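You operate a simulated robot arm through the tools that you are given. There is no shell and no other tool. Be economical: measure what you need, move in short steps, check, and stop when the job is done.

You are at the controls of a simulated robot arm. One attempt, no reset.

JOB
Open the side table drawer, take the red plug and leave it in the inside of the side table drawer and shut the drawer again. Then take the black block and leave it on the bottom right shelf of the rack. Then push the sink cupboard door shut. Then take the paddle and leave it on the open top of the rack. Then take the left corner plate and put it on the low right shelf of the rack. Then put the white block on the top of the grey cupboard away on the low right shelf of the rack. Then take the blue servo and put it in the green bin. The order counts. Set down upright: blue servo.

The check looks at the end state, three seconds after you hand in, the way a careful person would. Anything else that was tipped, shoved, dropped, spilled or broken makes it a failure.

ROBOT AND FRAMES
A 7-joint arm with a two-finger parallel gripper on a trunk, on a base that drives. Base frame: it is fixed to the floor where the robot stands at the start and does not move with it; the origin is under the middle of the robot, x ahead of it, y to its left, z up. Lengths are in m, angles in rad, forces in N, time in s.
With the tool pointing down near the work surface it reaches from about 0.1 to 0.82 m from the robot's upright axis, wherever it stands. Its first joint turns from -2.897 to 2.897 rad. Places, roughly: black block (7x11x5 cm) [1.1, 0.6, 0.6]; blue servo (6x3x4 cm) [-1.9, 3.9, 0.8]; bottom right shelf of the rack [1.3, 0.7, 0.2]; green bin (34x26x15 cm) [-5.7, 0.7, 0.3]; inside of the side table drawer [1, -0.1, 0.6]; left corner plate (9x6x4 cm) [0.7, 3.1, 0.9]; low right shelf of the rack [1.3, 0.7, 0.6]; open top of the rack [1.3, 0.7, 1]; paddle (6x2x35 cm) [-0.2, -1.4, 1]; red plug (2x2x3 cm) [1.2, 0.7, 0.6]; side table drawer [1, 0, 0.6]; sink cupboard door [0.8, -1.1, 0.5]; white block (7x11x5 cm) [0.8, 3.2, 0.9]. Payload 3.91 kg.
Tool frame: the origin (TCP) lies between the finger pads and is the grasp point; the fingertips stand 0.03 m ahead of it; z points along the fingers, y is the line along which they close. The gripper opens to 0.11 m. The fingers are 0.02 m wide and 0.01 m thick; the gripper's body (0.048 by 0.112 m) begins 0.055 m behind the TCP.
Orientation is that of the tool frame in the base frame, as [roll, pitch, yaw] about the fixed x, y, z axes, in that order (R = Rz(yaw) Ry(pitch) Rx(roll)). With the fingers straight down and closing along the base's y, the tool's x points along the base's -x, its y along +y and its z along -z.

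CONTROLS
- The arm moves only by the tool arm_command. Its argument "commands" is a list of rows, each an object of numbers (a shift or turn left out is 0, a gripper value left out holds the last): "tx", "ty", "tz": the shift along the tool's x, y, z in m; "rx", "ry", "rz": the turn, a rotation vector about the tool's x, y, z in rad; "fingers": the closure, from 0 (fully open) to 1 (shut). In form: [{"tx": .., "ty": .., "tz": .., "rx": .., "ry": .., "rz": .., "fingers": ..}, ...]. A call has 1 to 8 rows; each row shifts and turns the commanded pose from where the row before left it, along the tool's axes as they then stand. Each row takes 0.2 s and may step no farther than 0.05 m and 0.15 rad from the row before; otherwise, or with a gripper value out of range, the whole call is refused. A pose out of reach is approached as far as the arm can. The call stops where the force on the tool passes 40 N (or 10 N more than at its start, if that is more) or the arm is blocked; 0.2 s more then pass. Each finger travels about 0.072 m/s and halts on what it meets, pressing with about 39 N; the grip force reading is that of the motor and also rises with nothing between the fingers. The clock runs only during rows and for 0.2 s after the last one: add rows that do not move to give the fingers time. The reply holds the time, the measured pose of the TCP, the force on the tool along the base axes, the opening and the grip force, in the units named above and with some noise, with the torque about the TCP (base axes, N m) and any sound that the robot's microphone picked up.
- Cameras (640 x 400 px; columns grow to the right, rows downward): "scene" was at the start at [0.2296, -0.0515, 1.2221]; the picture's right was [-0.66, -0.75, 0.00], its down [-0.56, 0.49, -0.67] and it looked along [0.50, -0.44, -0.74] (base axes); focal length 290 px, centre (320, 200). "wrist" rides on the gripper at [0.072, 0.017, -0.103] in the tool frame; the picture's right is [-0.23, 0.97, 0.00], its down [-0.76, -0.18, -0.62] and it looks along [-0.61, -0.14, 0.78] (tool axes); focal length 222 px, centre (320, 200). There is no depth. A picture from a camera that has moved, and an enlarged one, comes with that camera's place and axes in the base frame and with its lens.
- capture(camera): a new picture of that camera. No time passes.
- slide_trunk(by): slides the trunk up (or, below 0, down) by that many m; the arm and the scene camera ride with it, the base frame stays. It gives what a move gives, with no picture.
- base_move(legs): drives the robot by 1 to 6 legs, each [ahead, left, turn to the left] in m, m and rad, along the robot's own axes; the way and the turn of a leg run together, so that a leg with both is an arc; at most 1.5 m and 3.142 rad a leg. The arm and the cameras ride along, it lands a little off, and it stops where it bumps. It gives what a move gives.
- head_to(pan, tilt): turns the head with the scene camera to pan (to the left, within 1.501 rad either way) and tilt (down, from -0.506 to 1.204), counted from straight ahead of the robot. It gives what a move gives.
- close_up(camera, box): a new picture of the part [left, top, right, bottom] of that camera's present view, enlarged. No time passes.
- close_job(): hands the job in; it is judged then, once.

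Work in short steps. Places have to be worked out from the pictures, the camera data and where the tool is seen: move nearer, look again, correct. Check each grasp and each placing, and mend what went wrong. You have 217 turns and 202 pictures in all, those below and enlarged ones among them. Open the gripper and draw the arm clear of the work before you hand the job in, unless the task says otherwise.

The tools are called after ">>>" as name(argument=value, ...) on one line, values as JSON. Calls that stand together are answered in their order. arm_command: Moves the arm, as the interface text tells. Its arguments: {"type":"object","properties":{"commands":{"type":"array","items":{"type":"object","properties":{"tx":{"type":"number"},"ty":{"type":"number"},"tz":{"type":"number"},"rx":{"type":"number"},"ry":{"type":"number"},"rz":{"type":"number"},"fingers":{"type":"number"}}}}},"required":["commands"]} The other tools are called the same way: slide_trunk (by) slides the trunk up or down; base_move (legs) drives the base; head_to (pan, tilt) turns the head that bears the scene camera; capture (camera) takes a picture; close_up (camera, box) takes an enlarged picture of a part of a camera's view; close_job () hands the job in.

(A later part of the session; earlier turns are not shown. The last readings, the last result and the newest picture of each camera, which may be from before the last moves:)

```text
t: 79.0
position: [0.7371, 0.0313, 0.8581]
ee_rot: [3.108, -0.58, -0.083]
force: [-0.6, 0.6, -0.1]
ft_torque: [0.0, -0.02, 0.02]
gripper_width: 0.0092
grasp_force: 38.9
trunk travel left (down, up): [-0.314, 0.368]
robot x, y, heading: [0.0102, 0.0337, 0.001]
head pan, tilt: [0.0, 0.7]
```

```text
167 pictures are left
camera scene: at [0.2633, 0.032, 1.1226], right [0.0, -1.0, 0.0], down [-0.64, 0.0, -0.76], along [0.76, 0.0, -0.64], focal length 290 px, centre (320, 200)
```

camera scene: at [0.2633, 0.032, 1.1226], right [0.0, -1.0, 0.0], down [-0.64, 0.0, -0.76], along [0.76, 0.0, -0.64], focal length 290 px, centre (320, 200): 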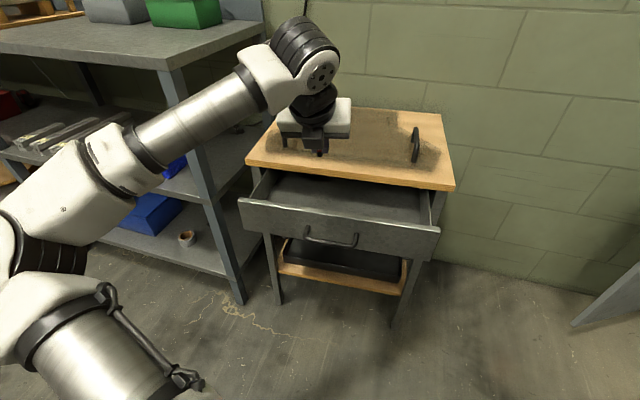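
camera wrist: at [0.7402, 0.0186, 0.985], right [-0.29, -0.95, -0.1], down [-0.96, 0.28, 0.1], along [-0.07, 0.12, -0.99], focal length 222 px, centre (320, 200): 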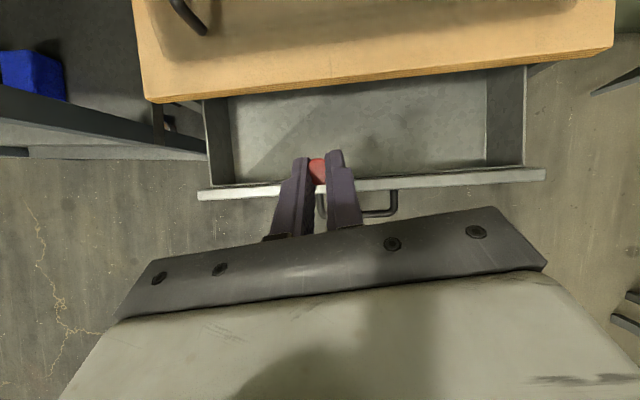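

Plug still held, positioned above the drawer. The cavity spans about x 0.73–0.84; I move ahead 5.5 cm and lower.

>>> base_move(legs=[[0.055, 0.0, 0.0]])

>>> slide_trunk(by=-0.17)

>>> capture(camera="wrist")

>>> capture(camera="scene")

```text
t: 80.0
position: [0.7897, 0.0328, 0.8594]
ee_rot: [3.106, -0.581, -0.079]
force: [1.1, -0.3, -0.2]
ft_torque: [0.01, -0.02, -0.03]
gripper_width: 0.0096
grasp_force: 39.3
trunk travel left (down, up): [-0.314, 0.368]
robot x, y, heading: [0.0608, 0.0292, -0.008]
head pan, tilt: [0.0, 0.7]
```

```text
t: 81.9
position: [0.7912, 0.0329, 0.6874]
ee_rot: [3.107, -0.58, -0.084]
force: [0.1, -0.9, -0.6]
ft_torque: [-0.01, -0.01, 0.04]
gripper_width: 0.0092
grasp_force: 38.6
trunk travel left (down, up): [-0.144, 0.538]
robot x, y, heading: [0.057, 0.0326, -0.001]
head pan, tilt: [0.0, 0.7]
```

```text
166 pictures are left
camera wrist: at [0.7936, 0.0196, 0.8151], right [-0.29, -0.95, -0.1], down [-0.96, 0.28, 0.1], along [-0.07, 0.12, -0.99], focal length 222 px, centre (320, 200)
```

wrist: 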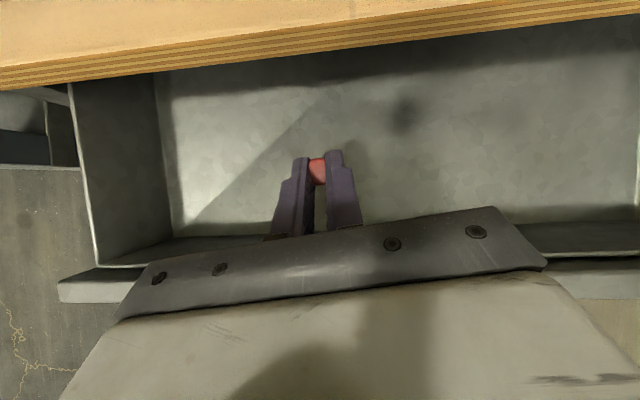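

```text
165 pictures are left
camera scene: at [0.3166, 0.0323, 0.9526], right [0.0, -1.0, 0.0], down [-0.64, 0.0, -0.76], along [0.76, 0.0, -0.64], focal length 290 px, centre (320, 200)
```

scene: 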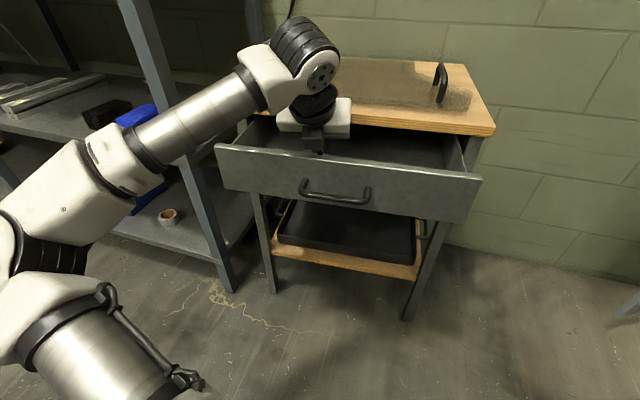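

Clear inside the drawer; I nudge forward 1.5 cm and lower 4 cm with the trunk.

>>> arm_command(commands=[{"tx": 0.0125, "tz": 0.008}])

>>> slide_trunk(by=-0.045)

>>> capture(camera="wrist")

>>> close_up(camera="scene", box=[240, 70, 400, 190])

```text
t: 82.3
position: [0.8069, 0.0314, 0.6887]
ee_rot: [3.106, -0.583, -0.083]
force: [-0.3, -0.3, 0.1]
ft_torque: [-0.02, 0.01, -0.03]
gripper_width: 0.0093
grasp_force: 39.2
trunk travel left (down, up): [-0.144, 0.538]
robot x, y, heading: [0.0604, 0.0306, -0.002]
head pan, tilt: [0.0, 0.7]
```

```text
t: 82.8
position: [0.8059, 0.0304, 0.6713]
ee_rot: [3.102, -0.602, -0.08]
force: [-0.3, -0.3, 18.3]
ft_torque: [0.43, 1.23, 0.02]
gripper_width: 0.0096
grasp_force: 39.3
trunk travel left (down, up): [-0.117, 0.565]
robot x, y, heading: [0.0578, 0.0303, -0.003]
head pan, tilt: [0.0, 0.7]
stopped: the force on the tool passed its limit at 56 N (the readings are from after the stop); the commanded pose is now the measured one
```

```text
164 pictures are left
camera wrist: at [0.8067, 0.0184, 0.7982], right [-0.28, -0.95, -0.1], down [-0.96, 0.28, 0.08], along [-0.05, 0.12, -0.99], focal length 222 px, centre (320, 200)
```

wrist: 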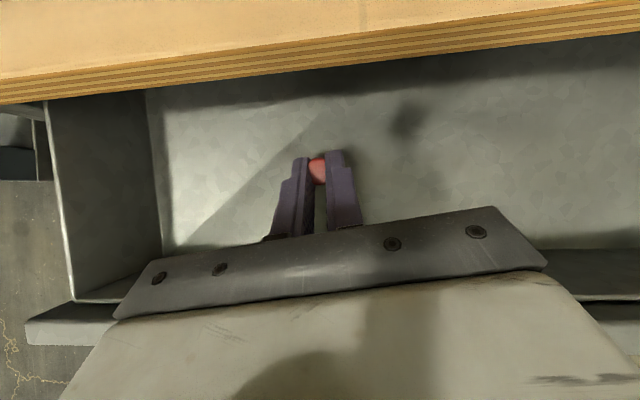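

```text
3.33 times, centred on (320, 130) of scene
camera zoom: at [0.3159, 0.0322, 0.9261], right [0.0, -1.0, 0.0], down [-0.64, 0.0, -0.77], along [0.77, 0.0, -0.64], focal length 967 px, centre (320, 433)
```

zoom: 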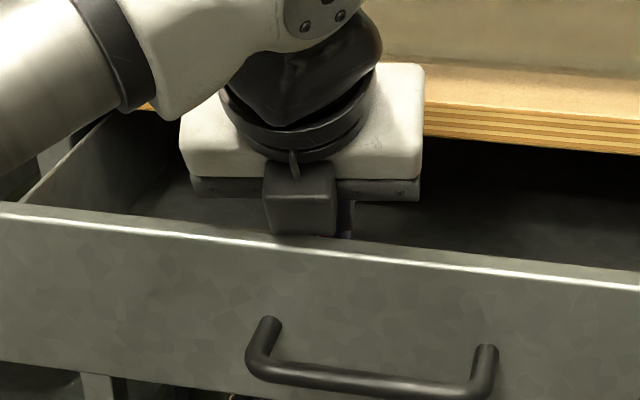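

Contact is 7 cm behind the TCP: the sensor box under the gripper rests on the drawer's front panel. I lift, steepen the tool and go slightly forward to clear it.

>>> slide_trunk(by=0.035)

>>> arm_command(commands=[{"ry": -0.12}, {"ry": -0.13}, {"tx": 0.0132, "tz": 0.005}])

>>> slide_trunk(by=-0.045)

>>> capture(camera="wrist")

>>> close_up(camera="scene", box=[240, 70, 400, 190])

```text
t: 83.6
position: [0.8072, 0.0318, 0.7033]
ee_rot: [3.105, -0.594, -0.08]
force: [0.4, -0.6, 0.5]
ft_torque: [-0.01, 0.03, 0.0]
gripper_width: 0.0094
grasp_force: 38.7
trunk travel left (down, up): [-0.152, 0.53]
robot x, y, heading: [0.0606, 0.0317, -0.001]
head pan, tilt: [0.0, 0.7]
```

```text
t: 84.4
position: [0.821, 0.03, 0.7027]
ee_rot: [3.11, -0.345, -0.089]
force: [-0.2, 0.1, 0.5]
ft_torque: [0.0, 0.0, 0.03]
gripper_width: 0.0093
grasp_force: 38.9
trunk travel left (down, up): [-0.152, 0.53]
robot x, y, heading: [0.0631, 0.0274, -0.001]
head pan, tilt: [0.0, 0.7]
```

```text
t: 85.3
position: [0.8203, 0.0295, 0.6574]
ee_rot: [3.108, -0.347, -0.091]
force: [0.7, -0.1, 0.3]
ft_torque: [-0.01, -0.01, 0.02]
gripper_width: 0.0094
grasp_force: 39.1
trunk travel left (down, up): [-0.107, 0.575]
robot x, y, heading: [0.062, 0.0333, 0.001]
head pan, tilt: [0.0, 0.7]
```

```text
162 pictures are left
camera wrist: at [0.8526, 0.0132, 0.7803], right [-0.31, -0.95, -0.05], down [-0.9, 0.28, 0.32], along [-0.29, 0.14, -0.95], focal length 222 px, centre (320, 200)
```

wrist: 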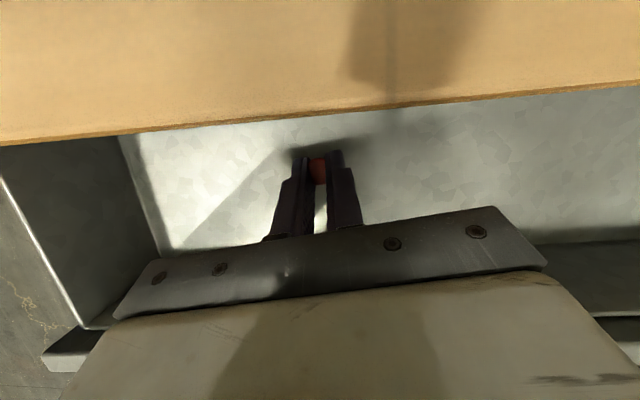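

```text
3.33 times, centred on (320, 130) of scene
camera zoom: at [0.3168, 0.0323, 0.9159], right [0.0, -1.0, 0.0], down [-0.64, 0.0, -0.76], along [0.76, 0.0, -0.64], focal length 967 px, centre (320, 433)
```

zoom: 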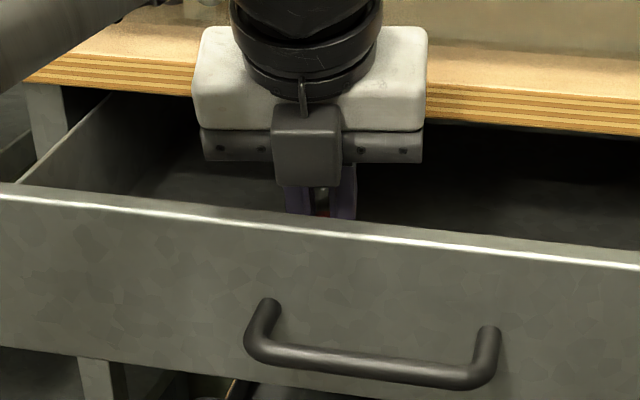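

Clear now. I lower another 2 cm with force watch.

>>> slide_trunk(by=-0.02)

>>> capture(camera="wrist")

```text
t: 86.0
position: [0.8193, 0.0297, 0.6432]
ee_rot: [3.108, -0.354, -0.09]
force: [1.7, 0.9, 34.8]
ft_torque: [-0.02, -0.3, 0.06]
gripper_width: 0.0102
grasp_force: 38.4
trunk travel left (down, up): [-0.087, 0.595]
robot x, y, heading: [0.0581, 0.0324, -0.004]
head pan, tilt: [0.0, 0.7]
```

```text
160 pictures are left
camera wrist: at [0.851, 0.013, 0.7656], right [-0.31, -0.95, -0.05], down [-0.91, 0.28, 0.31], along [-0.28, 0.14, -0.95], focal length 222 px, centre (320, 200)
```

wrist: 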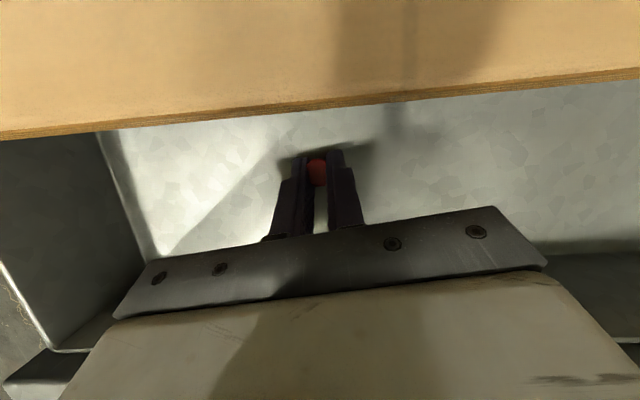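

The plug/fingertips press on the drawer floor (contact directly below). I relieve a few mm and open.

>>> slide_trunk(by=0.004)

>>> arm_command(commands=[{"fingers": 0.75}, {"fingers": 0.6}, {"fingers": 0.6}])

>>> slide_trunk(by=0.15)

>>> capture(camera="wrist")

```text
t: 86.5
position: [0.8197, 0.0291, 0.6421]
ee_rot: [3.11, -0.347, -0.092]
force: [-0.2, -0.1, 17.5]
ft_torque: [-0.01, -0.12, 0.0]
gripper_width: 0.0096
grasp_force: 39.3
trunk travel left (down, up): [-0.091, 0.591]
robot x, y, heading: [0.0635, 0.034, -0.002]
head pan, tilt: [0.0, 0.7]
```

```text
t: 87.3
position: [0.8197, 0.0306, 0.6415]
ee_rot: [3.112, -0.346, -0.088]
force: [-1.4, -3.8, 8.6]
ft_torque: [0.09, 0.0, 0.03]
gripper_width: 0.0424
grasp_force: 0.0
trunk travel left (down, up): [-0.091, 0.591]
robot x, y, heading: [0.0608, 0.0325, -0.003]
head pan, tilt: [0.0, 0.7]
```

```text
t: 89.1
position: [0.8212, 0.0288, 0.7927]
ee_rot: [3.111, -0.346, -0.089]
force: [0.1, -0.1, 0.4]
ft_torque: [0.01, -0.01, 0.01]
gripper_width: 0.0439
grasp_force: 0.0
trunk travel left (down, up): [-0.241, 0.441]
robot x, y, heading: [0.06, 0.0296, -0.001]
head pan, tilt: [0.0, 0.7]
```

```text
159 pictures are left
camera wrist: at [0.8527, 0.0132, 0.9141], right [-0.31, -0.95, -0.05], down [-0.9, 0.28, 0.32], along [-0.29, 0.14, -0.95], focal length 222 px, centre (320, 200)
```

wrist: 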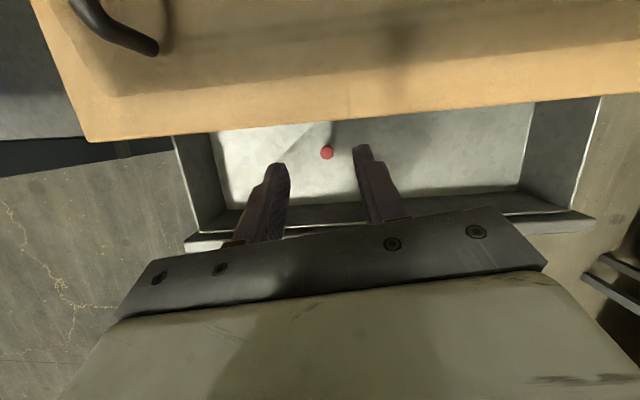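

The plug sits on the drawer floor. I back away, close the fingers and level the tool to push the drawer shut.

>>> base_move(legs=[[-0.35, 0.0, 0.0]])

>>> arm_command(commands=[{"ry": 0.15, "fingers": 1}, {"ry": 0.15}, {"ry": 0.15}, {"ry": 0.15}, {"ry": 0.15}, {"ry": 0.15}])

>>> capture(camera="scene")

```text
t: 91.4
position: [0.4679, 0.0287, 0.7919]
ee_rot: [3.109, -0.345, -0.091]
force: [0.1, -0.4, -0.4]
ft_torque: [0.04, -0.02, -0.06]
gripper_width: 0.0439
grasp_force: 0.0
trunk travel left (down, up): [-0.241, 0.441]
robot x, y, heading: [-0.2942, 0.0376, -0.004]
head pan, tilt: [0.0, 0.7]
```

```text
t: 92.8
position: [0.466, 0.029, 0.7926]
ee_rot: [3.044, -1.245, -0.01]
force: [0.5, 1.2, 0.2]
ft_torque: [0.01, 0.0, 0.01]
gripper_width: 0.0
grasp_force: 37.6
trunk travel left (down, up): [-0.241, 0.441]
robot x, y, heading: [-0.291, 0.035, -0.006]
head pan, tilt: [0.0, 0.7]
```

```text
158 pictures are left
camera scene: at [-0.0368, 0.033, 1.0499], right [0.0, -1.0, 0.0], down [-0.64, 0.0, -0.77], along [0.77, 0.0, -0.64], focal length 290 px, centre (320, 200)
```

scene: 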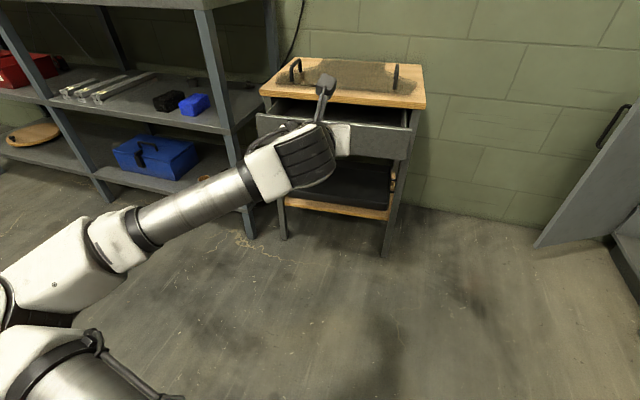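

I shift right 3 cm, lower to z≈0.68 (just above the handle), and drive up to near the panel.

>>> slide_trunk(by=-0.11)

>>> base_move(legs=[[0.0, -0.03, 0.0], [0.15, 0.0, 0.0]])

>>> capture(camera="wrist")

>>> capture(camera="scene")

```text
t: 94.2
position: [0.4669, 0.0291, 0.6828]
ee_rot: [3.047, -1.247, -0.011]
force: [0.9, 0.9, -0.7]
ft_torque: [-0.02, -0.01, 0.0]
gripper_width: 0.0001
grasp_force: 37.4
trunk travel left (down, up): [-0.131, 0.551]
robot x, y, heading: [-0.2923, 0.033, -0.006]
head pan, tilt: [0.0, 0.7]
```

```text
t: 96.1
position: [0.6135, -0.0002, 0.6818]
ee_rot: [3.047, -1.244, -0.011]
force: [-0.8, -0.5, -0.5]
ft_torque: [0.01, -0.03, 0.0]
gripper_width: 0.0
grasp_force: 36.9
trunk travel left (down, up): [-0.131, 0.551]
robot x, y, heading: [-0.1472, 0.0058, 0.0]
head pan, tilt: [0.0, 0.7]
```

```text
157 pictures are left
camera wrist: at [0.5368, -0.0054, 0.7842], right [-0.17, -0.97, -0.19], down [-0.81, 0.24, -0.53], along [0.56, 0.06, -0.83], focal length 222 px, centre (320, 200)
```

wrist: 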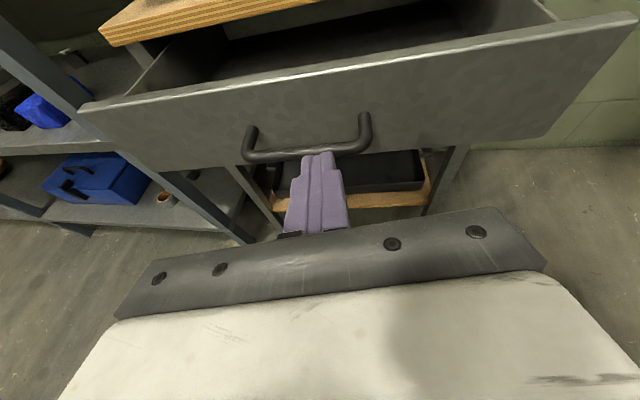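

```text
156 pictures are left
camera scene: at [0.1089, 0.0036, 0.9399], right [0.0, -1.0, 0.0], down [-0.64, 0.0, -0.77], along [0.77, 0.0, -0.64], focal length 290 px, centre (320, 200)
```

scene: 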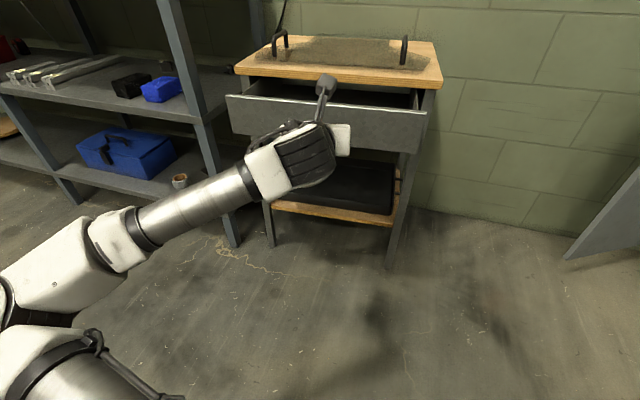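

Tips are aligned between handle and panel top. I push with the base most of the way, then finish gently.

>>> base_move(legs=[[0.09, 0.0, 0.0], [0.09, 0.0, 0.0]])

>>> capture(camera="wrist")

```text
t: 97.9
position: [0.7929, 0.0016, 0.6823]
ee_rot: [3.049, -1.243, -0.008]
force: [-0.1, -0.2, -0.2]
ft_torque: [-0.02, 0.02, -0.01]
gripper_width: 0.0
grasp_force: 37.4
trunk travel left (down, up): [-0.131, 0.551]
robot x, y, heading: [0.0315, 0.005, 0.0]
head pan, tilt: [0.0, 0.7]
```

```text
155 pictures are left
camera wrist: at [0.7166, -0.0039, 0.7842], right [-0.17, -0.97, -0.19], down [-0.81, 0.24, -0.53], along [0.56, 0.06, -0.83], focal length 222 px, centre (320, 200)
```

wrist: 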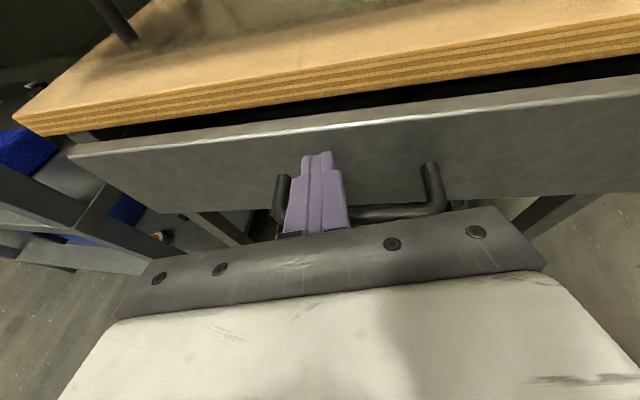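

About 5 cm remain. I push 3.5 cm more by base, then the rest with the arm under its force limit.

>>> base_move(legs=[[0.035, 0.0, 0.0]])

>>> arm_command(commands=[{"tz": 0.0095, "tx": 0.0032}, {"tz": 0.0095, "tx": 0.0032}, {"tz": 0.0095, "tx": 0.0032}])

>>> capture(camera="wrist")

```text
t: 98.7
position: [0.8276, 0.0023, 0.6832]
ee_rot: [3.046, -1.246, -0.006]
force: [-0.1, 0.4, 0.5]
ft_torque: [-0.01, -0.01, 0.01]
gripper_width: 0.0
grasp_force: 37.2
trunk travel left (down, up): [-0.131, 0.551]
robot x, y, heading: [0.0691, 0.0029, 0.006]
head pan, tilt: [0.0, 0.7]
```

```text
t: 99.1
position: [0.8291, 0.0025, 0.6816]
ee_rot: [3.052, -1.243, -0.011]
force: [-19.8, 5.6, 0.7]
ft_torque: [-0.02, -0.04, -0.09]
gripper_width: 0.0003
grasp_force: 37.5
trunk travel left (down, up): [-0.131, 0.551]
robot x, y, heading: [0.0712, 0.0041, 0.001]
head pan, tilt: [0.0, 0.7]
stopped in row 1: the force on the tool passed its limit at 45 N (the readings are from after the stop); the commanded pose is now the measured one
```

```text
154 pictures are left
camera wrist: at [0.7533, -0.0031, 0.7847], right [-0.17, -0.97, -0.19], down [-0.81, 0.24, -0.53], along [0.55, 0.06, -0.83], focal length 222 px, centre (320, 200)
```

wrist: 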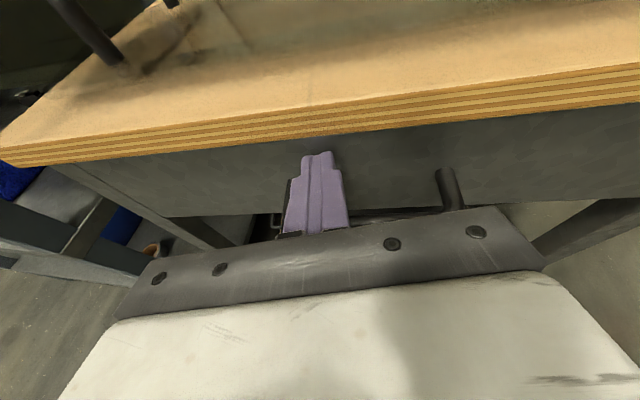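

Stopped by force at 45 N. I back off to see whether the drawer is fully shut.

>>> base_move(legs=[[-0.2, 0.0, 0.0]])

>>> capture(camera="wrist")

>>> close_up(camera="scene", box=[210, 20, 450, 170])

```text
t: 100.6
position: [0.6406, 0.0011, 0.6817]
ee_rot: [3.051, -1.241, -0.011]
force: [-0.2, -0.9, 0.5]
ft_torque: [0.01, 0.01, -0.02]
gripper_width: 0.0
grasp_force: 38.0
trunk travel left (down, up): [-0.131, 0.551]
robot x, y, heading: [-0.1249, 0.0029, 0.001]
head pan, tilt: [0.0, 0.7]
```

```text
153 pictures are left
camera wrist: at [0.5651, -0.0051, 0.7837], right [-0.17, -0.97, -0.19], down [-0.82, 0.24, -0.53], along [0.55, 0.06, -0.83], focal length 222 px, centre (320, 200)
```

wrist: 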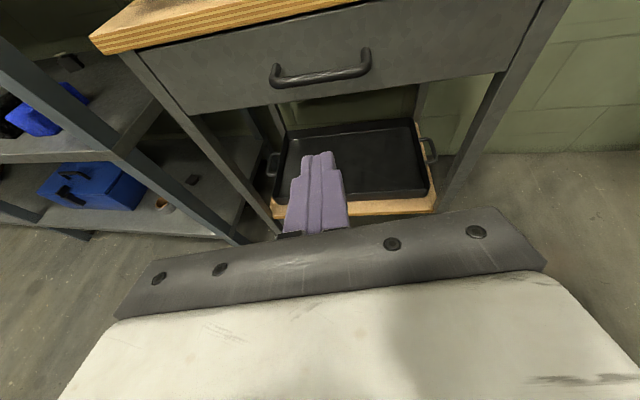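

```text
2.67 times, centred on (330, 95) of scene
camera zoom: at [0.1341, 0.0037, 0.9398], right [0.0, -1.0, 0.0], down [-0.64, 0.0, -0.76], along [0.76, 0.0, -0.64], focal length 774 px, centre (293, 480)
```

zoom: 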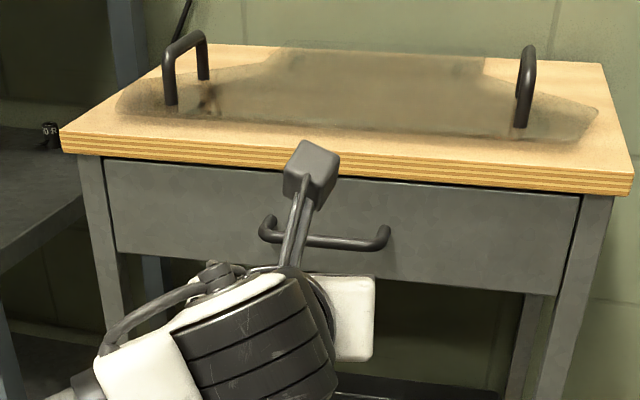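

The drawer is flush and shut. Next the black block: I set the tool to 70° down, open the fingers to about 9.5 cm, and drive to a standoff facing the block.

>>> base_move(legs=[[0.0, 0.9, 0.0], [0.2, 0.0, -0.31]])

>>> arm_command(commands=[{"ry": -0.15, "fingers": 0.13}, {"ry": -0.15}, {"ry": -0.15}, {"ry": -0.15}, {"ry": -0.15}, {"ry": -0.15}])

>>> capture(camera="wrist")

>>> capture(camera="scene")

```text
t: 109.2
position: [0.8012, 0.6457, 0.6819]
ee_rot: [3.05, -1.241, -0.319]
force: [-0.9, -1.0, 0.8]
ft_torque: [0.02, -0.01, 0.02]
gripper_width: 0.0002
grasp_force: 38.0
trunk travel left (down, up): [-0.131, 0.551]
robot x, y, heading: [0.0756, 0.8788, -0.304]
head pan, tilt: [0.0, 0.7]
```

```text
t: 110.6
position: [0.8014, 0.6447, 0.681]
ee_rot: [3.109, -0.342, -0.394]
force: [0.6, 0.4, -0.4]
ft_torque: [0.0, 0.01, 0.0]
gripper_width: 0.0957
grasp_force: 0.0
trunk travel left (down, up): [-0.131, 0.551]
robot x, y, heading: [0.0763, 0.8758, -0.306]
head pan, tilt: [0.0, 0.7]
```

```text
151 pictures are left
camera wrist: at [0.828, 0.6204, 0.8032], right [-0.58, -0.81, -0.05], down [-0.78, 0.54, 0.33], along [-0.24, 0.23, -0.94], focal length 222 px, centre (320, 200)
```

wrist: 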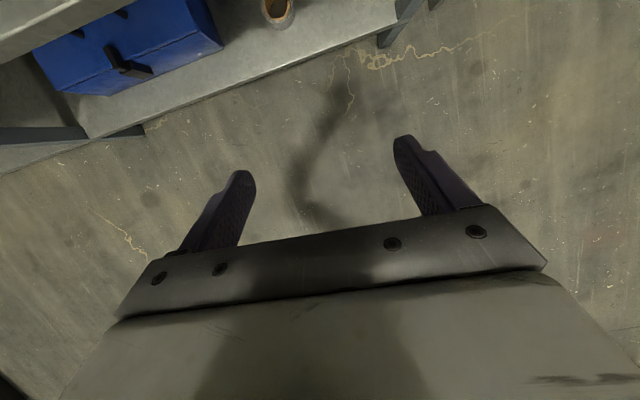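

```text
150 pictures are left
camera scene: at [0.3197, 0.8007, 0.9398], right [-0.3, -0.95, 0.0], down [-0.61, 0.19, -0.76], along [0.73, -0.23, -0.64], focal length 290 px, centre (320, 200)
```

scene: 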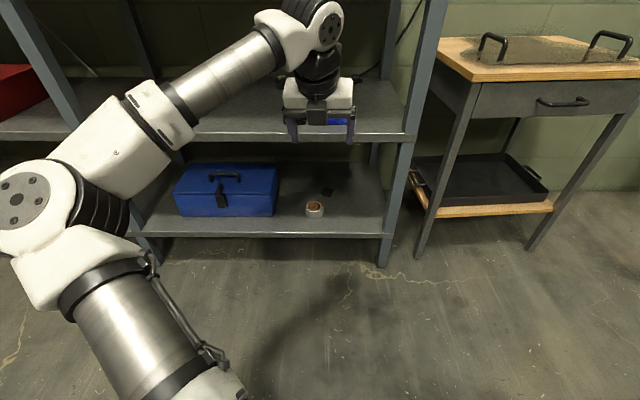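

I lower to z≈0.675 and drive most of the way to the block, then look to align.

>>> slide_trunk(by=-0.006)

>>> base_move(legs=[[0.0, 0.068, 0.0], [0.2, 0.0, 0.0]])

>>> capture(camera="wrist")

>>> capture(camera="scene")

```text
t: 111.2
position: [0.8018, 0.6453, 0.6751]
ee_rot: [3.109, -0.342, -0.392]
force: [0.5, -0.3, 0.1]
ft_torque: [0.0, 0.01, 0.0]
gripper_width: 0.0958
grasp_force: 0.0
trunk travel left (down, up): [-0.125, 0.557]
robot x, y, heading: [0.0756, 0.877, -0.308]
head pan, tilt: [0.0, 0.7]
```

```text
t: 113.5
position: [1.0089, 0.6501, 0.6745]
ee_rot: [3.11, -0.344, -0.392]
force: [0.4, 0.3, 0.0]
ft_torque: [0.02, -0.03, -0.02]
gripper_width: 0.0957
grasp_force: 0.2
trunk travel left (down, up): [-0.125, 0.557]
robot x, y, heading: [0.2816, 0.8831, -0.306]
head pan, tilt: [0.0, 0.7]
```

```text
149 pictures are left
camera wrist: at [1.0343, 0.6251, 0.7973], right [-0.58, -0.81, -0.05], down [-0.78, 0.53, 0.32], along [-0.24, 0.23, -0.94], focal length 222 px, centre (320, 200)
```

wrist: 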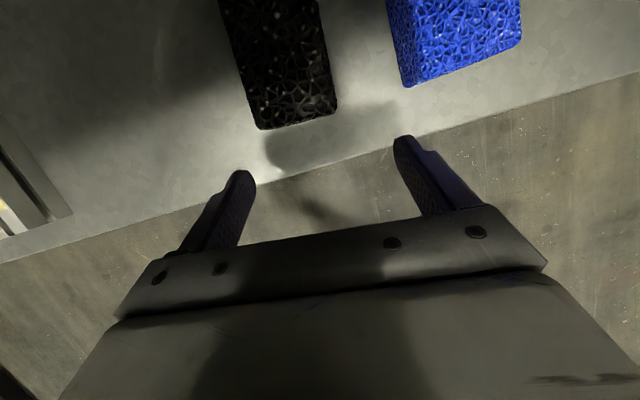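

```text
148 pictures are left
camera scene: at [0.5256, 0.8044, 0.9339], right [-0.3, -0.95, 0.0], down [-0.61, 0.19, -0.77], along [0.73, -0.23, -0.64], focal length 290 px, centre (320, 200)
```

scene: 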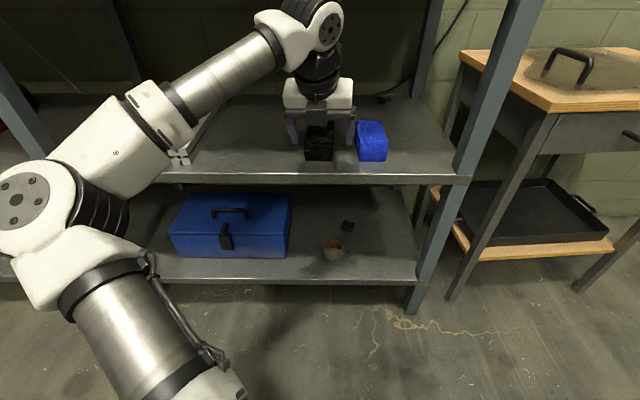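

Block center computed at [1.105, 0.63], yaw -0.37, matching the tool. I drive 9.7 cm ahead and 1 cm left to straddle it from above.

>>> base_move(legs=[[0.0, 0.011, 0.0], [0.097, 0.0, 0.0]])

>>> capture(camera="wrist")

>>> capture(camera="scene")

```text
t: 115.0
position: [1.1025, 0.6314, 0.6746]
ee_rot: [3.11, -0.344, -0.393]
force: [0.1, 0.1, 0.1]
ft_torque: [-0.03, 0.03, 0.03]
gripper_width: 0.0957
grasp_force: 0.0
trunk travel left (down, up): [-0.125, 0.557]
robot x, y, heading: [0.3759, 0.8613, -0.308]
head pan, tilt: [0.0, 0.7]
```

```text
147 pictures are left
camera wrist: at [1.1279, 0.6061, 0.7974], right [-0.58, -0.81, -0.05], down [-0.78, 0.54, 0.32], along [-0.24, 0.23, -0.94], focal length 222 px, centre (320, 200)
```

wrist: 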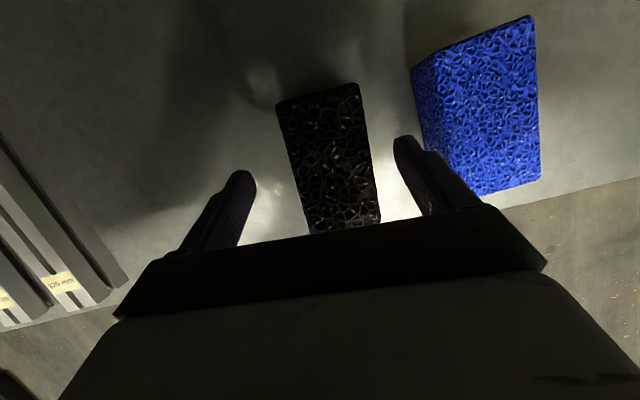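

```text
146 pictures are left
camera scene: at [0.6195, 0.7859, 0.9339], right [-0.3, -0.95, 0.0], down [-0.61, 0.19, -0.77], along [0.73, -0.23, -0.64], focal length 290 px, centre (320, 200)
```

scene: 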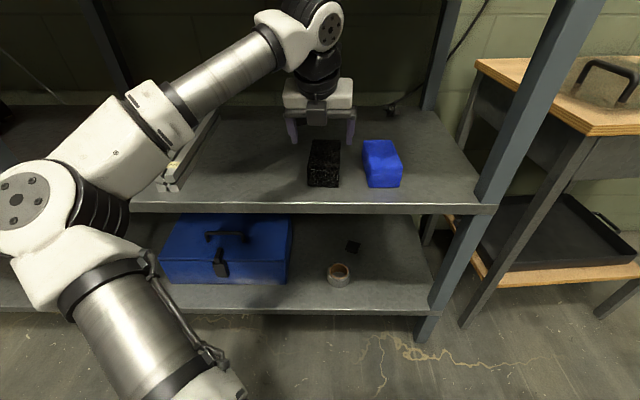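

The block lies between the fingers, 6 mm right of center. I correct and lower to grasp height.

>>> arm_command(commands=[{"ty": 0.006}])

>>> slide_trunk(by=-0.055)

>>> arm_command(commands=[{"fingers": 1}, {"fingers": 1}, {"fingers": 1}, {"fingers": 1}])

>>> capture(camera="wrist")

```text
t: 115.4
position: [1.0999, 0.6245, 0.6742]
ee_rot: [3.111, -0.344, -0.393]
force: [-0.9, 0.0, -1.2]
ft_torque: [-0.01, 0.01, 0.02]
gripper_width: 0.0956
grasp_force: 0.2
trunk travel left (down, up): [-0.125, 0.557]
robot x, y, heading: [0.3766, 0.8566, -0.301]
head pan, tilt: [0.0, 0.7]
```

```text
t: 116.4
position: [1.0992, 0.6243, 0.6194]
ee_rot: [3.11, -0.343, -0.392]
force: [0.7, 0.4, 0.1]
ft_torque: [-0.01, 0.01, 0.02]
gripper_width: 0.0957
grasp_force: 0.0
trunk travel left (down, up): [-0.07, 0.612]
robot x, y, heading: [0.3777, 0.8613, -0.305]
head pan, tilt: [0.0, 0.7]
```

```text
t: 117.4
position: [1.0994, 0.6244, 0.6207]
ee_rot: [3.111, -0.344, -0.394]
force: [0.6, -0.3, 1.2]
ft_torque: [0.0, -0.02, 0.02]
gripper_width: 0.0607
grasp_force: 39.2
trunk travel left (down, up): [-0.07, 0.612]
robot x, y, heading: [0.3759, 0.8614, -0.302]
head pan, tilt: [0.0, 0.7]
```

```text
145 pictures are left
camera wrist: at [1.1256, 0.6, 0.742], right [-0.58, -0.81, -0.05], down [-0.78, 0.54, 0.32], along [-0.24, 0.23, -0.94], focal length 222 px, centre (320, 200)
```

wrist: 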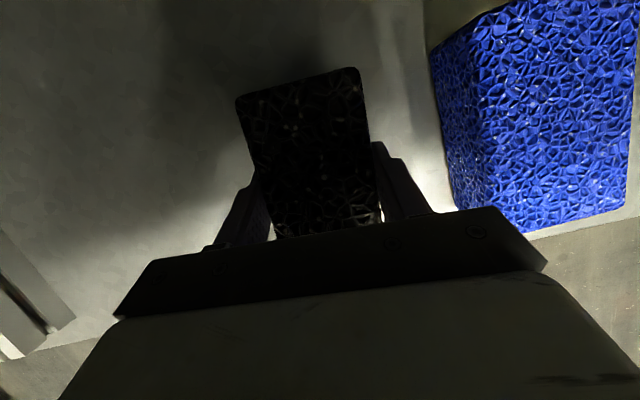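

Grasped (6.1 cm). I lift 3 cm and back straight out.

>>> slide_trunk(by=0.035)

>>> base_move(legs=[[-0.2, 0.0, 0.0], [-0.25, 0.0, 0.0]])

>>> head_to(pan=0.0, tilt=0.75)

>>> capture(camera="wrist")

>>> capture(camera="scene")

```text
t: 118.2
position: [1.1, 0.6261, 0.6549]
ee_rot: [3.11, -0.343, -0.393]
force: [0.6, 0.7, -1.1]
ft_torque: [0.01, -0.01, -0.04]
gripper_width: 0.0611
grasp_force: 38.5
trunk travel left (down, up): [-0.105, 0.577]
robot x, y, heading: [0.3768, 0.8595, -0.307]
head pan, tilt: [0.0, 0.7]
```

```text
t: 121.2
position: [0.6641, 0.7652, 0.654]
ee_rot: [3.11, -0.344, -0.383]
force: [-0.3, -0.5, 0.4]
ft_torque: [0.01, -0.01, 0.03]
gripper_width: 0.0607
grasp_force: 39.5
trunk travel left (down, up): [-0.105, 0.577]
robot x, y, heading: [-0.0638, 0.9952, -0.298]
head pan, tilt: [0.0, 0.7]
```

```text
t: 121.9
position: [0.663, 0.7654, 0.6558]
ee_rot: [3.109, -0.343, -0.384]
force: [0.6, 0.3, -0.6]
ft_torque: [-0.01, 0.0, 0.01]
gripper_width: 0.0607
grasp_force: 38.8
trunk travel left (down, up): [-0.105, 0.577]
robot x, y, heading: [-0.0618, 0.9934, -0.293]
head pan, tilt: [0.0, 0.75]
```

```text
144 pictures are left
camera wrist: at [0.6894, 0.7415, 0.7768], right [-0.57, -0.82, -0.05], down [-0.78, 0.53, 0.33], along [-0.24, 0.22, -0.94], focal length 222 px, centre (320, 200)
```

wrist: 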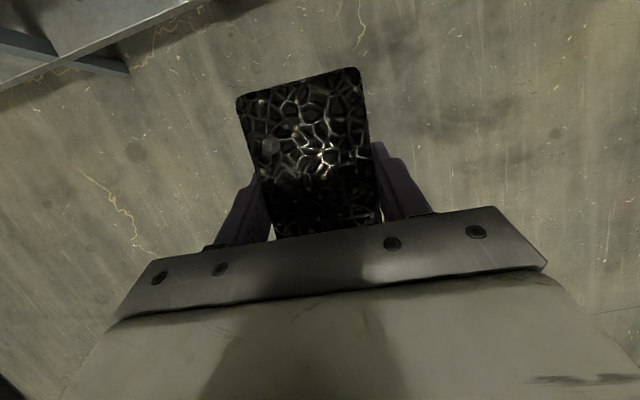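

```text
143 pictures are left
camera scene: at [0.1797, 0.9236, 0.9096], right [-0.29, -0.96, 0.0], down [-0.65, 0.2, -0.73], along [0.7, -0.21, -0.68], focal length 290 px, centre (320, 200)
```

scene: 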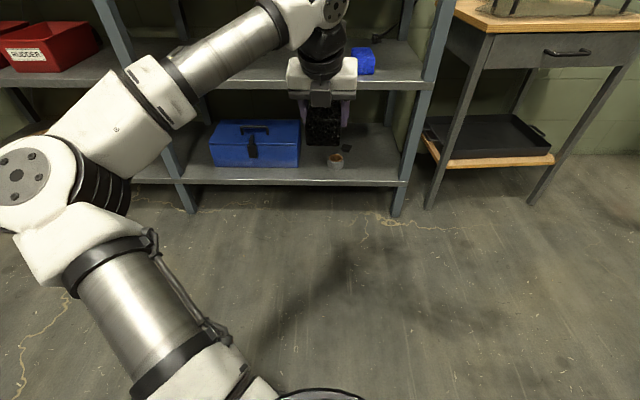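

Now I lower: trunk fully down, then the arm in steps, checking reach.

>>> slide_trunk(by=-0.1)

>>> arm_command(commands=[{"tx": -0.0135, "tz": 0.0376}, {"tx": -0.0135, "tz": 0.0376}, {"tx": -0.0135, "tz": 0.0376}, {"tx": -0.0135, "tz": 0.0376}])

>>> capture(camera="scene")

```text
t: 123.4
position: [0.6593, 0.7646, 0.6222]
ee_rot: [3.115, -0.352, -0.387]
force: [0.3, -0.1, -0.6]
ft_torque: [0.03, -0.02, 0.03]
gripper_width: 0.0607
grasp_force: 38.9
trunk travel left (down, up): [-0.067, 0.616]
robot x, y, heading: [-0.0608, 0.9985, -0.297]
head pan, tilt: [0.0, 0.75]
stopped: the arm was blocked; the commanded pose is now the measured one
```

```text
t: 124.4
position: [0.6596, 0.7596, 0.4613]
ee_rot: [3.111, -0.349, -0.388]
force: [0.5, 0.5, 0.2]
ft_torque: [0.02, -0.01, 0.0]
gripper_width: 0.061
grasp_force: 39.3
trunk travel left (down, up): [-0.067, 0.616]
robot x, y, heading: [-0.0675, 0.9959, -0.296]
head pan, tilt: [0.0, 0.75]
```

```text
142 pictures are left
camera scene: at [0.178, 0.9252, 0.8742], right [-0.29, -0.96, 0.0], down [-0.65, 0.2, -0.73], along [0.7, -0.21, -0.68], focal length 290 px, centre (320, 200)
```

scene: 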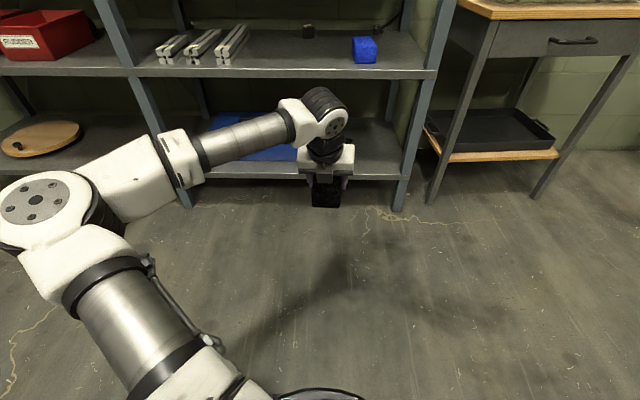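

Arm works low. I estimate the bottom shelf surface near z 0.205 with a free spot right of the tape. I lower to z≈0.285 and align sideways.

>>> arm_command(commands=[{"tx": -0.0135, "tz": 0.0376}, {"tx": -0.0135, "tz": 0.0376}, {"tx": -0.0135, "tz": 0.0376}, {"tx": -0.0135, "tz": 0.0376}, {"tx": -0.005, "tz": 0.014}])

>>> base_move(legs=[[0.0, -0.175, 0.0], [0.2, 0.0, 0.0]])

>>> capture(camera="scene")

>>> capture(camera="wrist")

```text
t: 125.6
position: [0.661, 0.7552, 0.2887]
ee_rot: [3.113, -0.349, -0.39]
force: [-0.3, 0.1, 0.5]
ft_torque: [0.01, 0.03, 0.0]
gripper_width: 0.0611
grasp_force: 39.0
trunk travel left (down, up): [-0.067, 0.616]
robot x, y, heading: [-0.0616, 0.9984, -0.3]
head pan, tilt: [0.0, 0.75]
```

```text
t: 128.7
position: [0.7985, 0.5311, 0.288]
ee_rot: [3.117, -0.351, -0.392]
force: [0.1, -0.1, 0.0]
ft_torque: [0.01, 0.02, -0.05]
gripper_width: 0.0612
grasp_force: 39.1
trunk travel left (down, up): [-0.067, 0.616]
robot x, y, heading: [0.0744, 0.7749, -0.294]
head pan, tilt: [0.0, 0.75]
```

```text
141 pictures are left
camera scene: at [0.3135, 0.702, 0.8742], right [-0.29, -0.96, 0.0], down [-0.65, 0.2, -0.73], along [0.7, -0.22, -0.68], focal length 290 px, centre (320, 200)
```

scene: 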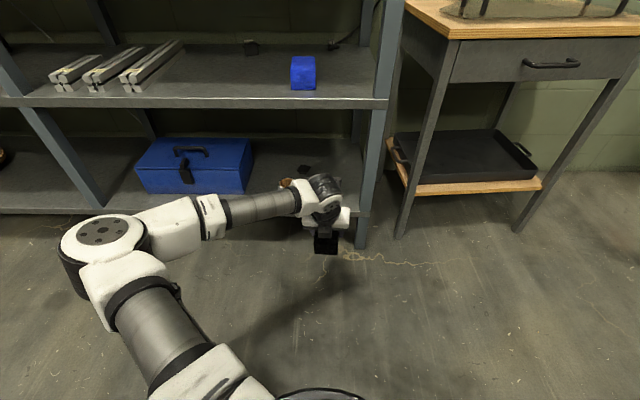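

```text
140 pictures are left
camera wrist: at [0.8226, 0.507, 0.4111], right [-0.58, -0.81, -0.05], down [-0.78, 0.54, 0.32], along [-0.23, 0.23, -0.95], focal length 222 px, centre (320, 200)
```

wrist: 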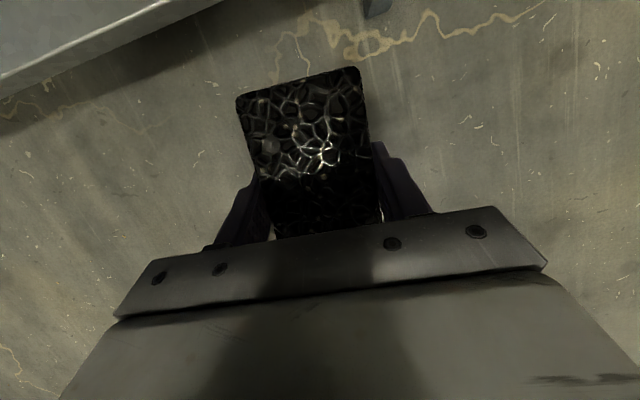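

Lined up with the slot. I drive in 20 cm and look again.

>>> base_move(legs=[[0.2, 0.003, 0.0]])

>>> capture(camera="scene")

>>> capture(camera="wrist")

```text
t: 130.3
position: [0.9901, 0.477, 0.2875]
ee_rot: [3.115, -0.351, -0.392]
force: [0.6, -0.9, -0.3]
ft_torque: [0.01, 0.02, 0.01]
gripper_width: 0.0611
grasp_force: 38.7
trunk travel left (down, up): [-0.067, 0.616]
robot x, y, heading: [0.2612, 0.7176, -0.299]
head pan, tilt: [0.0, 0.75]
```

```text
139 pictures are left
camera scene: at [0.5056, 0.6466, 0.8742], right [-0.29, -0.96, 0.0], down [-0.65, 0.2, -0.73], along [0.7, -0.21, -0.68], focal length 290 px, centre (320, 200)
```

scene: 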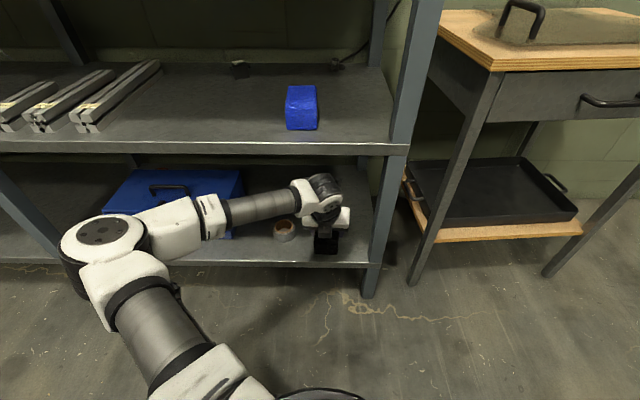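

```text
138 pictures are left
camera wrist: at [1.0154, 0.4531, 0.4112], right [-0.58, -0.82, -0.05], down [-0.78, 0.53, 0.32], along [-0.23, 0.23, -0.95], focal length 222 px, centre (320, 200)
```

wrist: 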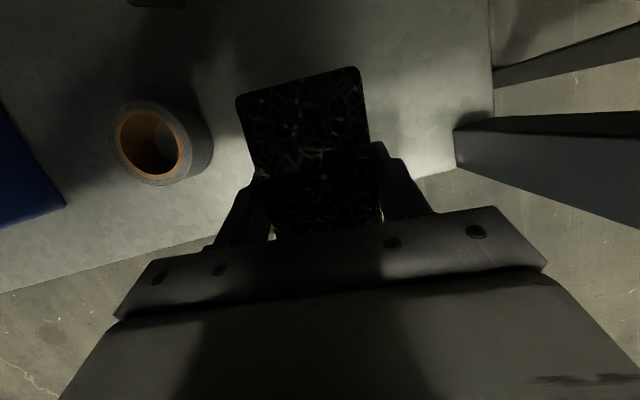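

Clear on both sides. I drive the remaining 10 cm and lower.

>>> base_move(legs=[[0.1, 0.0, 0.0]])

>>> capture(camera="wrist")

>>> capture(camera="scene")

```text
t: 131.5
position: [1.0819, 0.4475, 0.2882]
ee_rot: [3.115, -0.349, -0.395]
force: [0.2, -0.1, -0.1]
ft_torque: [0.0, -0.02, 0.01]
gripper_width: 0.0608
grasp_force: 39.0
trunk travel left (down, up): [-0.067, 0.616]
robot x, y, heading: [0.3593, 0.689, -0.298]
head pan, tilt: [0.0, 0.75]
```

```text
137 pictures are left
camera wrist: at [1.1076, 0.4219, 0.4112], right [-0.58, -0.81, -0.05], down [-0.78, 0.54, 0.32], along [-0.23, 0.23, -0.95], focal length 222 px, centre (320, 200)
```

wrist: 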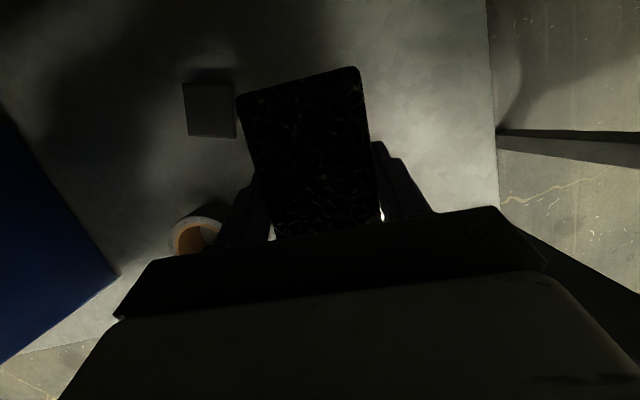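

```text
136 pictures are left
camera scene: at [0.5984, 0.6172, 0.8742], right [-0.3, -0.96, 0.0], down [-0.65, 0.2, -0.73], along [0.7, -0.22, -0.68], focal length 290 px, centre (320, 200)
```

scene: 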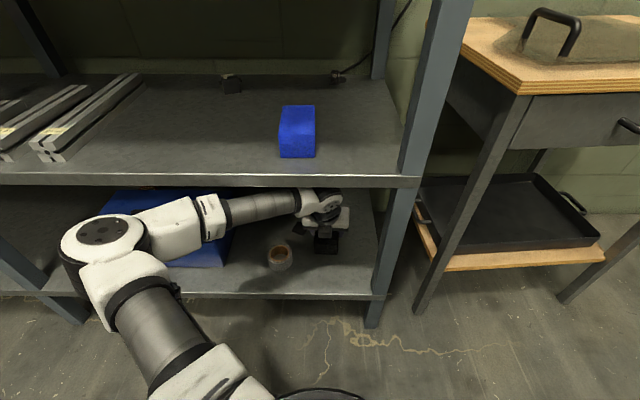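

The spot is free. I lower in small steps until light contact.

>>> arm_command(commands=[{"tx": -0.0068, "tz": 0.0188}, {"tx": -0.0034, "tz": 0.0094}, {"tx": -0.0017, "tz": 0.0047}, {}])

```text
t: 132.5
position: [1.0826, 0.447, 0.2534]
ee_rot: [3.112, -0.35, -0.393]
force: [0.5, 0.3, -0.2]
ft_torque: [0.0, 0.0, -0.01]
gripper_width: 0.0611
grasp_force: 39.1
trunk travel left (down, up): [-0.067, 0.616]
robot x, y, heading: [0.3616, 0.693, -0.3]
head pan, tilt: [0.0, 0.75]
```

No contact yet at z 0.253; I continue down in 5 mm steps.

>>> arm_command(commands=[{"tx": -0.0017, "tz": 0.0047}, {"tx": -0.0017, "tz": 0.0047}, {}])

>>> close_up(camera="scene", box=[240, 170, 400, 300])

```text
t: 133.3
position: [1.0822, 0.4473, 0.2435]
ee_rot: [3.112, -0.35, -0.393]
force: [0.1, -0.4, -0.1]
ft_torque: [-0.01, 0.0, -0.04]
gripper_width: 0.0609
grasp_force: 38.7
trunk travel left (down, up): [-0.067, 0.616]
robot x, y, heading: [0.3609, 0.6901, -0.299]
head pan, tilt: [0.0, 0.75]
```

```text
3.08 times, centred on (320, 235) of scene
camera zoom: at [0.5997, 0.6182, 0.8741], right [-0.3, -0.96, 0.0], down [-0.65, 0.2, -0.73], along [0.7, -0.22, -0.68], focal length 892 px, centre (320, 92)
```

zoom: 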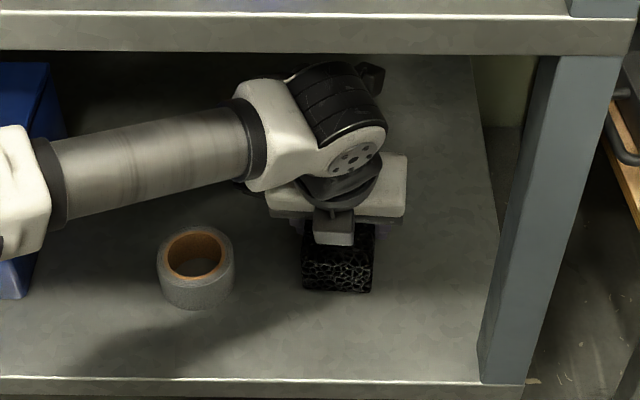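

Still a small gap below the block. I keep stepping down until contact.

>>> arm_command(commands=[{"tx": -0.0017, "tz": 0.0047}, {"tx": -0.0017, "tz": 0.0047}, {"tx": -0.0017, "tz": 0.0047}, {"tx": -0.0017, "tz": 0.0047}, {}])

```text
t: 134.0
position: [1.0862, 0.4463, 0.2392]
ee_rot: [3.123, -0.362, -0.4]
force: [-1.0, -0.2, 0.2]
ft_torque: [0.05, 0.03, -0.01]
gripper_width: 0.0612
grasp_force: 39.0
trunk travel left (down, up): [-0.067, 0.616]
robot x, y, heading: [0.3595, 0.6906, -0.296]
head pan, tilt: [0.0, 0.75]
stopped in row 3: the force on the tool passed its limit at 46 N (the readings are from after the stop); the commanded pose is now the measured one
```

Contact occurred. I check with one more tiny step.

>>> arm_command(commands=[{"tx": -0.001, "tz": 0.0028}, {}])

>>> close_up(camera="scene", box=[270, 200, 380, 290])

```text
t: 134.6
position: [1.0865, 0.4456, 0.2391]
ee_rot: [3.124, -0.366, -0.4]
force: [-7.9, 1.8, 22.6]
ft_torque: [0.9, 0.63, 0.24]
gripper_width: 0.0608
grasp_force: 39.1
trunk travel left (down, up): [-0.067, 0.616]
robot x, y, heading: [0.3599, 0.6939, -0.3]
head pan, tilt: [0.0, 0.75]
```

```text
4.44 times, centred on (325, 245) of scene
camera zoom: at [0.5969, 0.6176, 0.8746], right [-0.3, -0.96, 0.0], down [-0.65, 0.2, -0.74], along [0.7, -0.22, -0.68], focal length 1289 px, centre (298, 0)
```

zoom: 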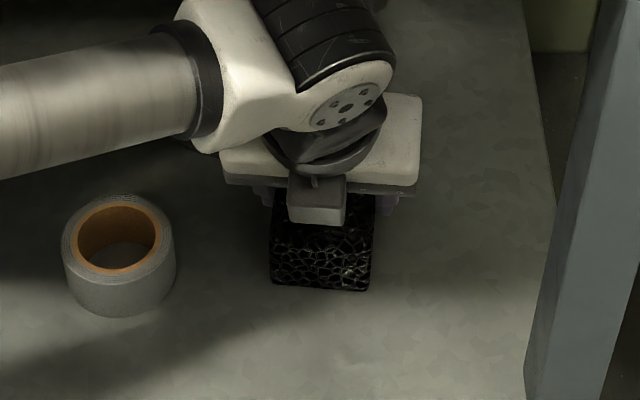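

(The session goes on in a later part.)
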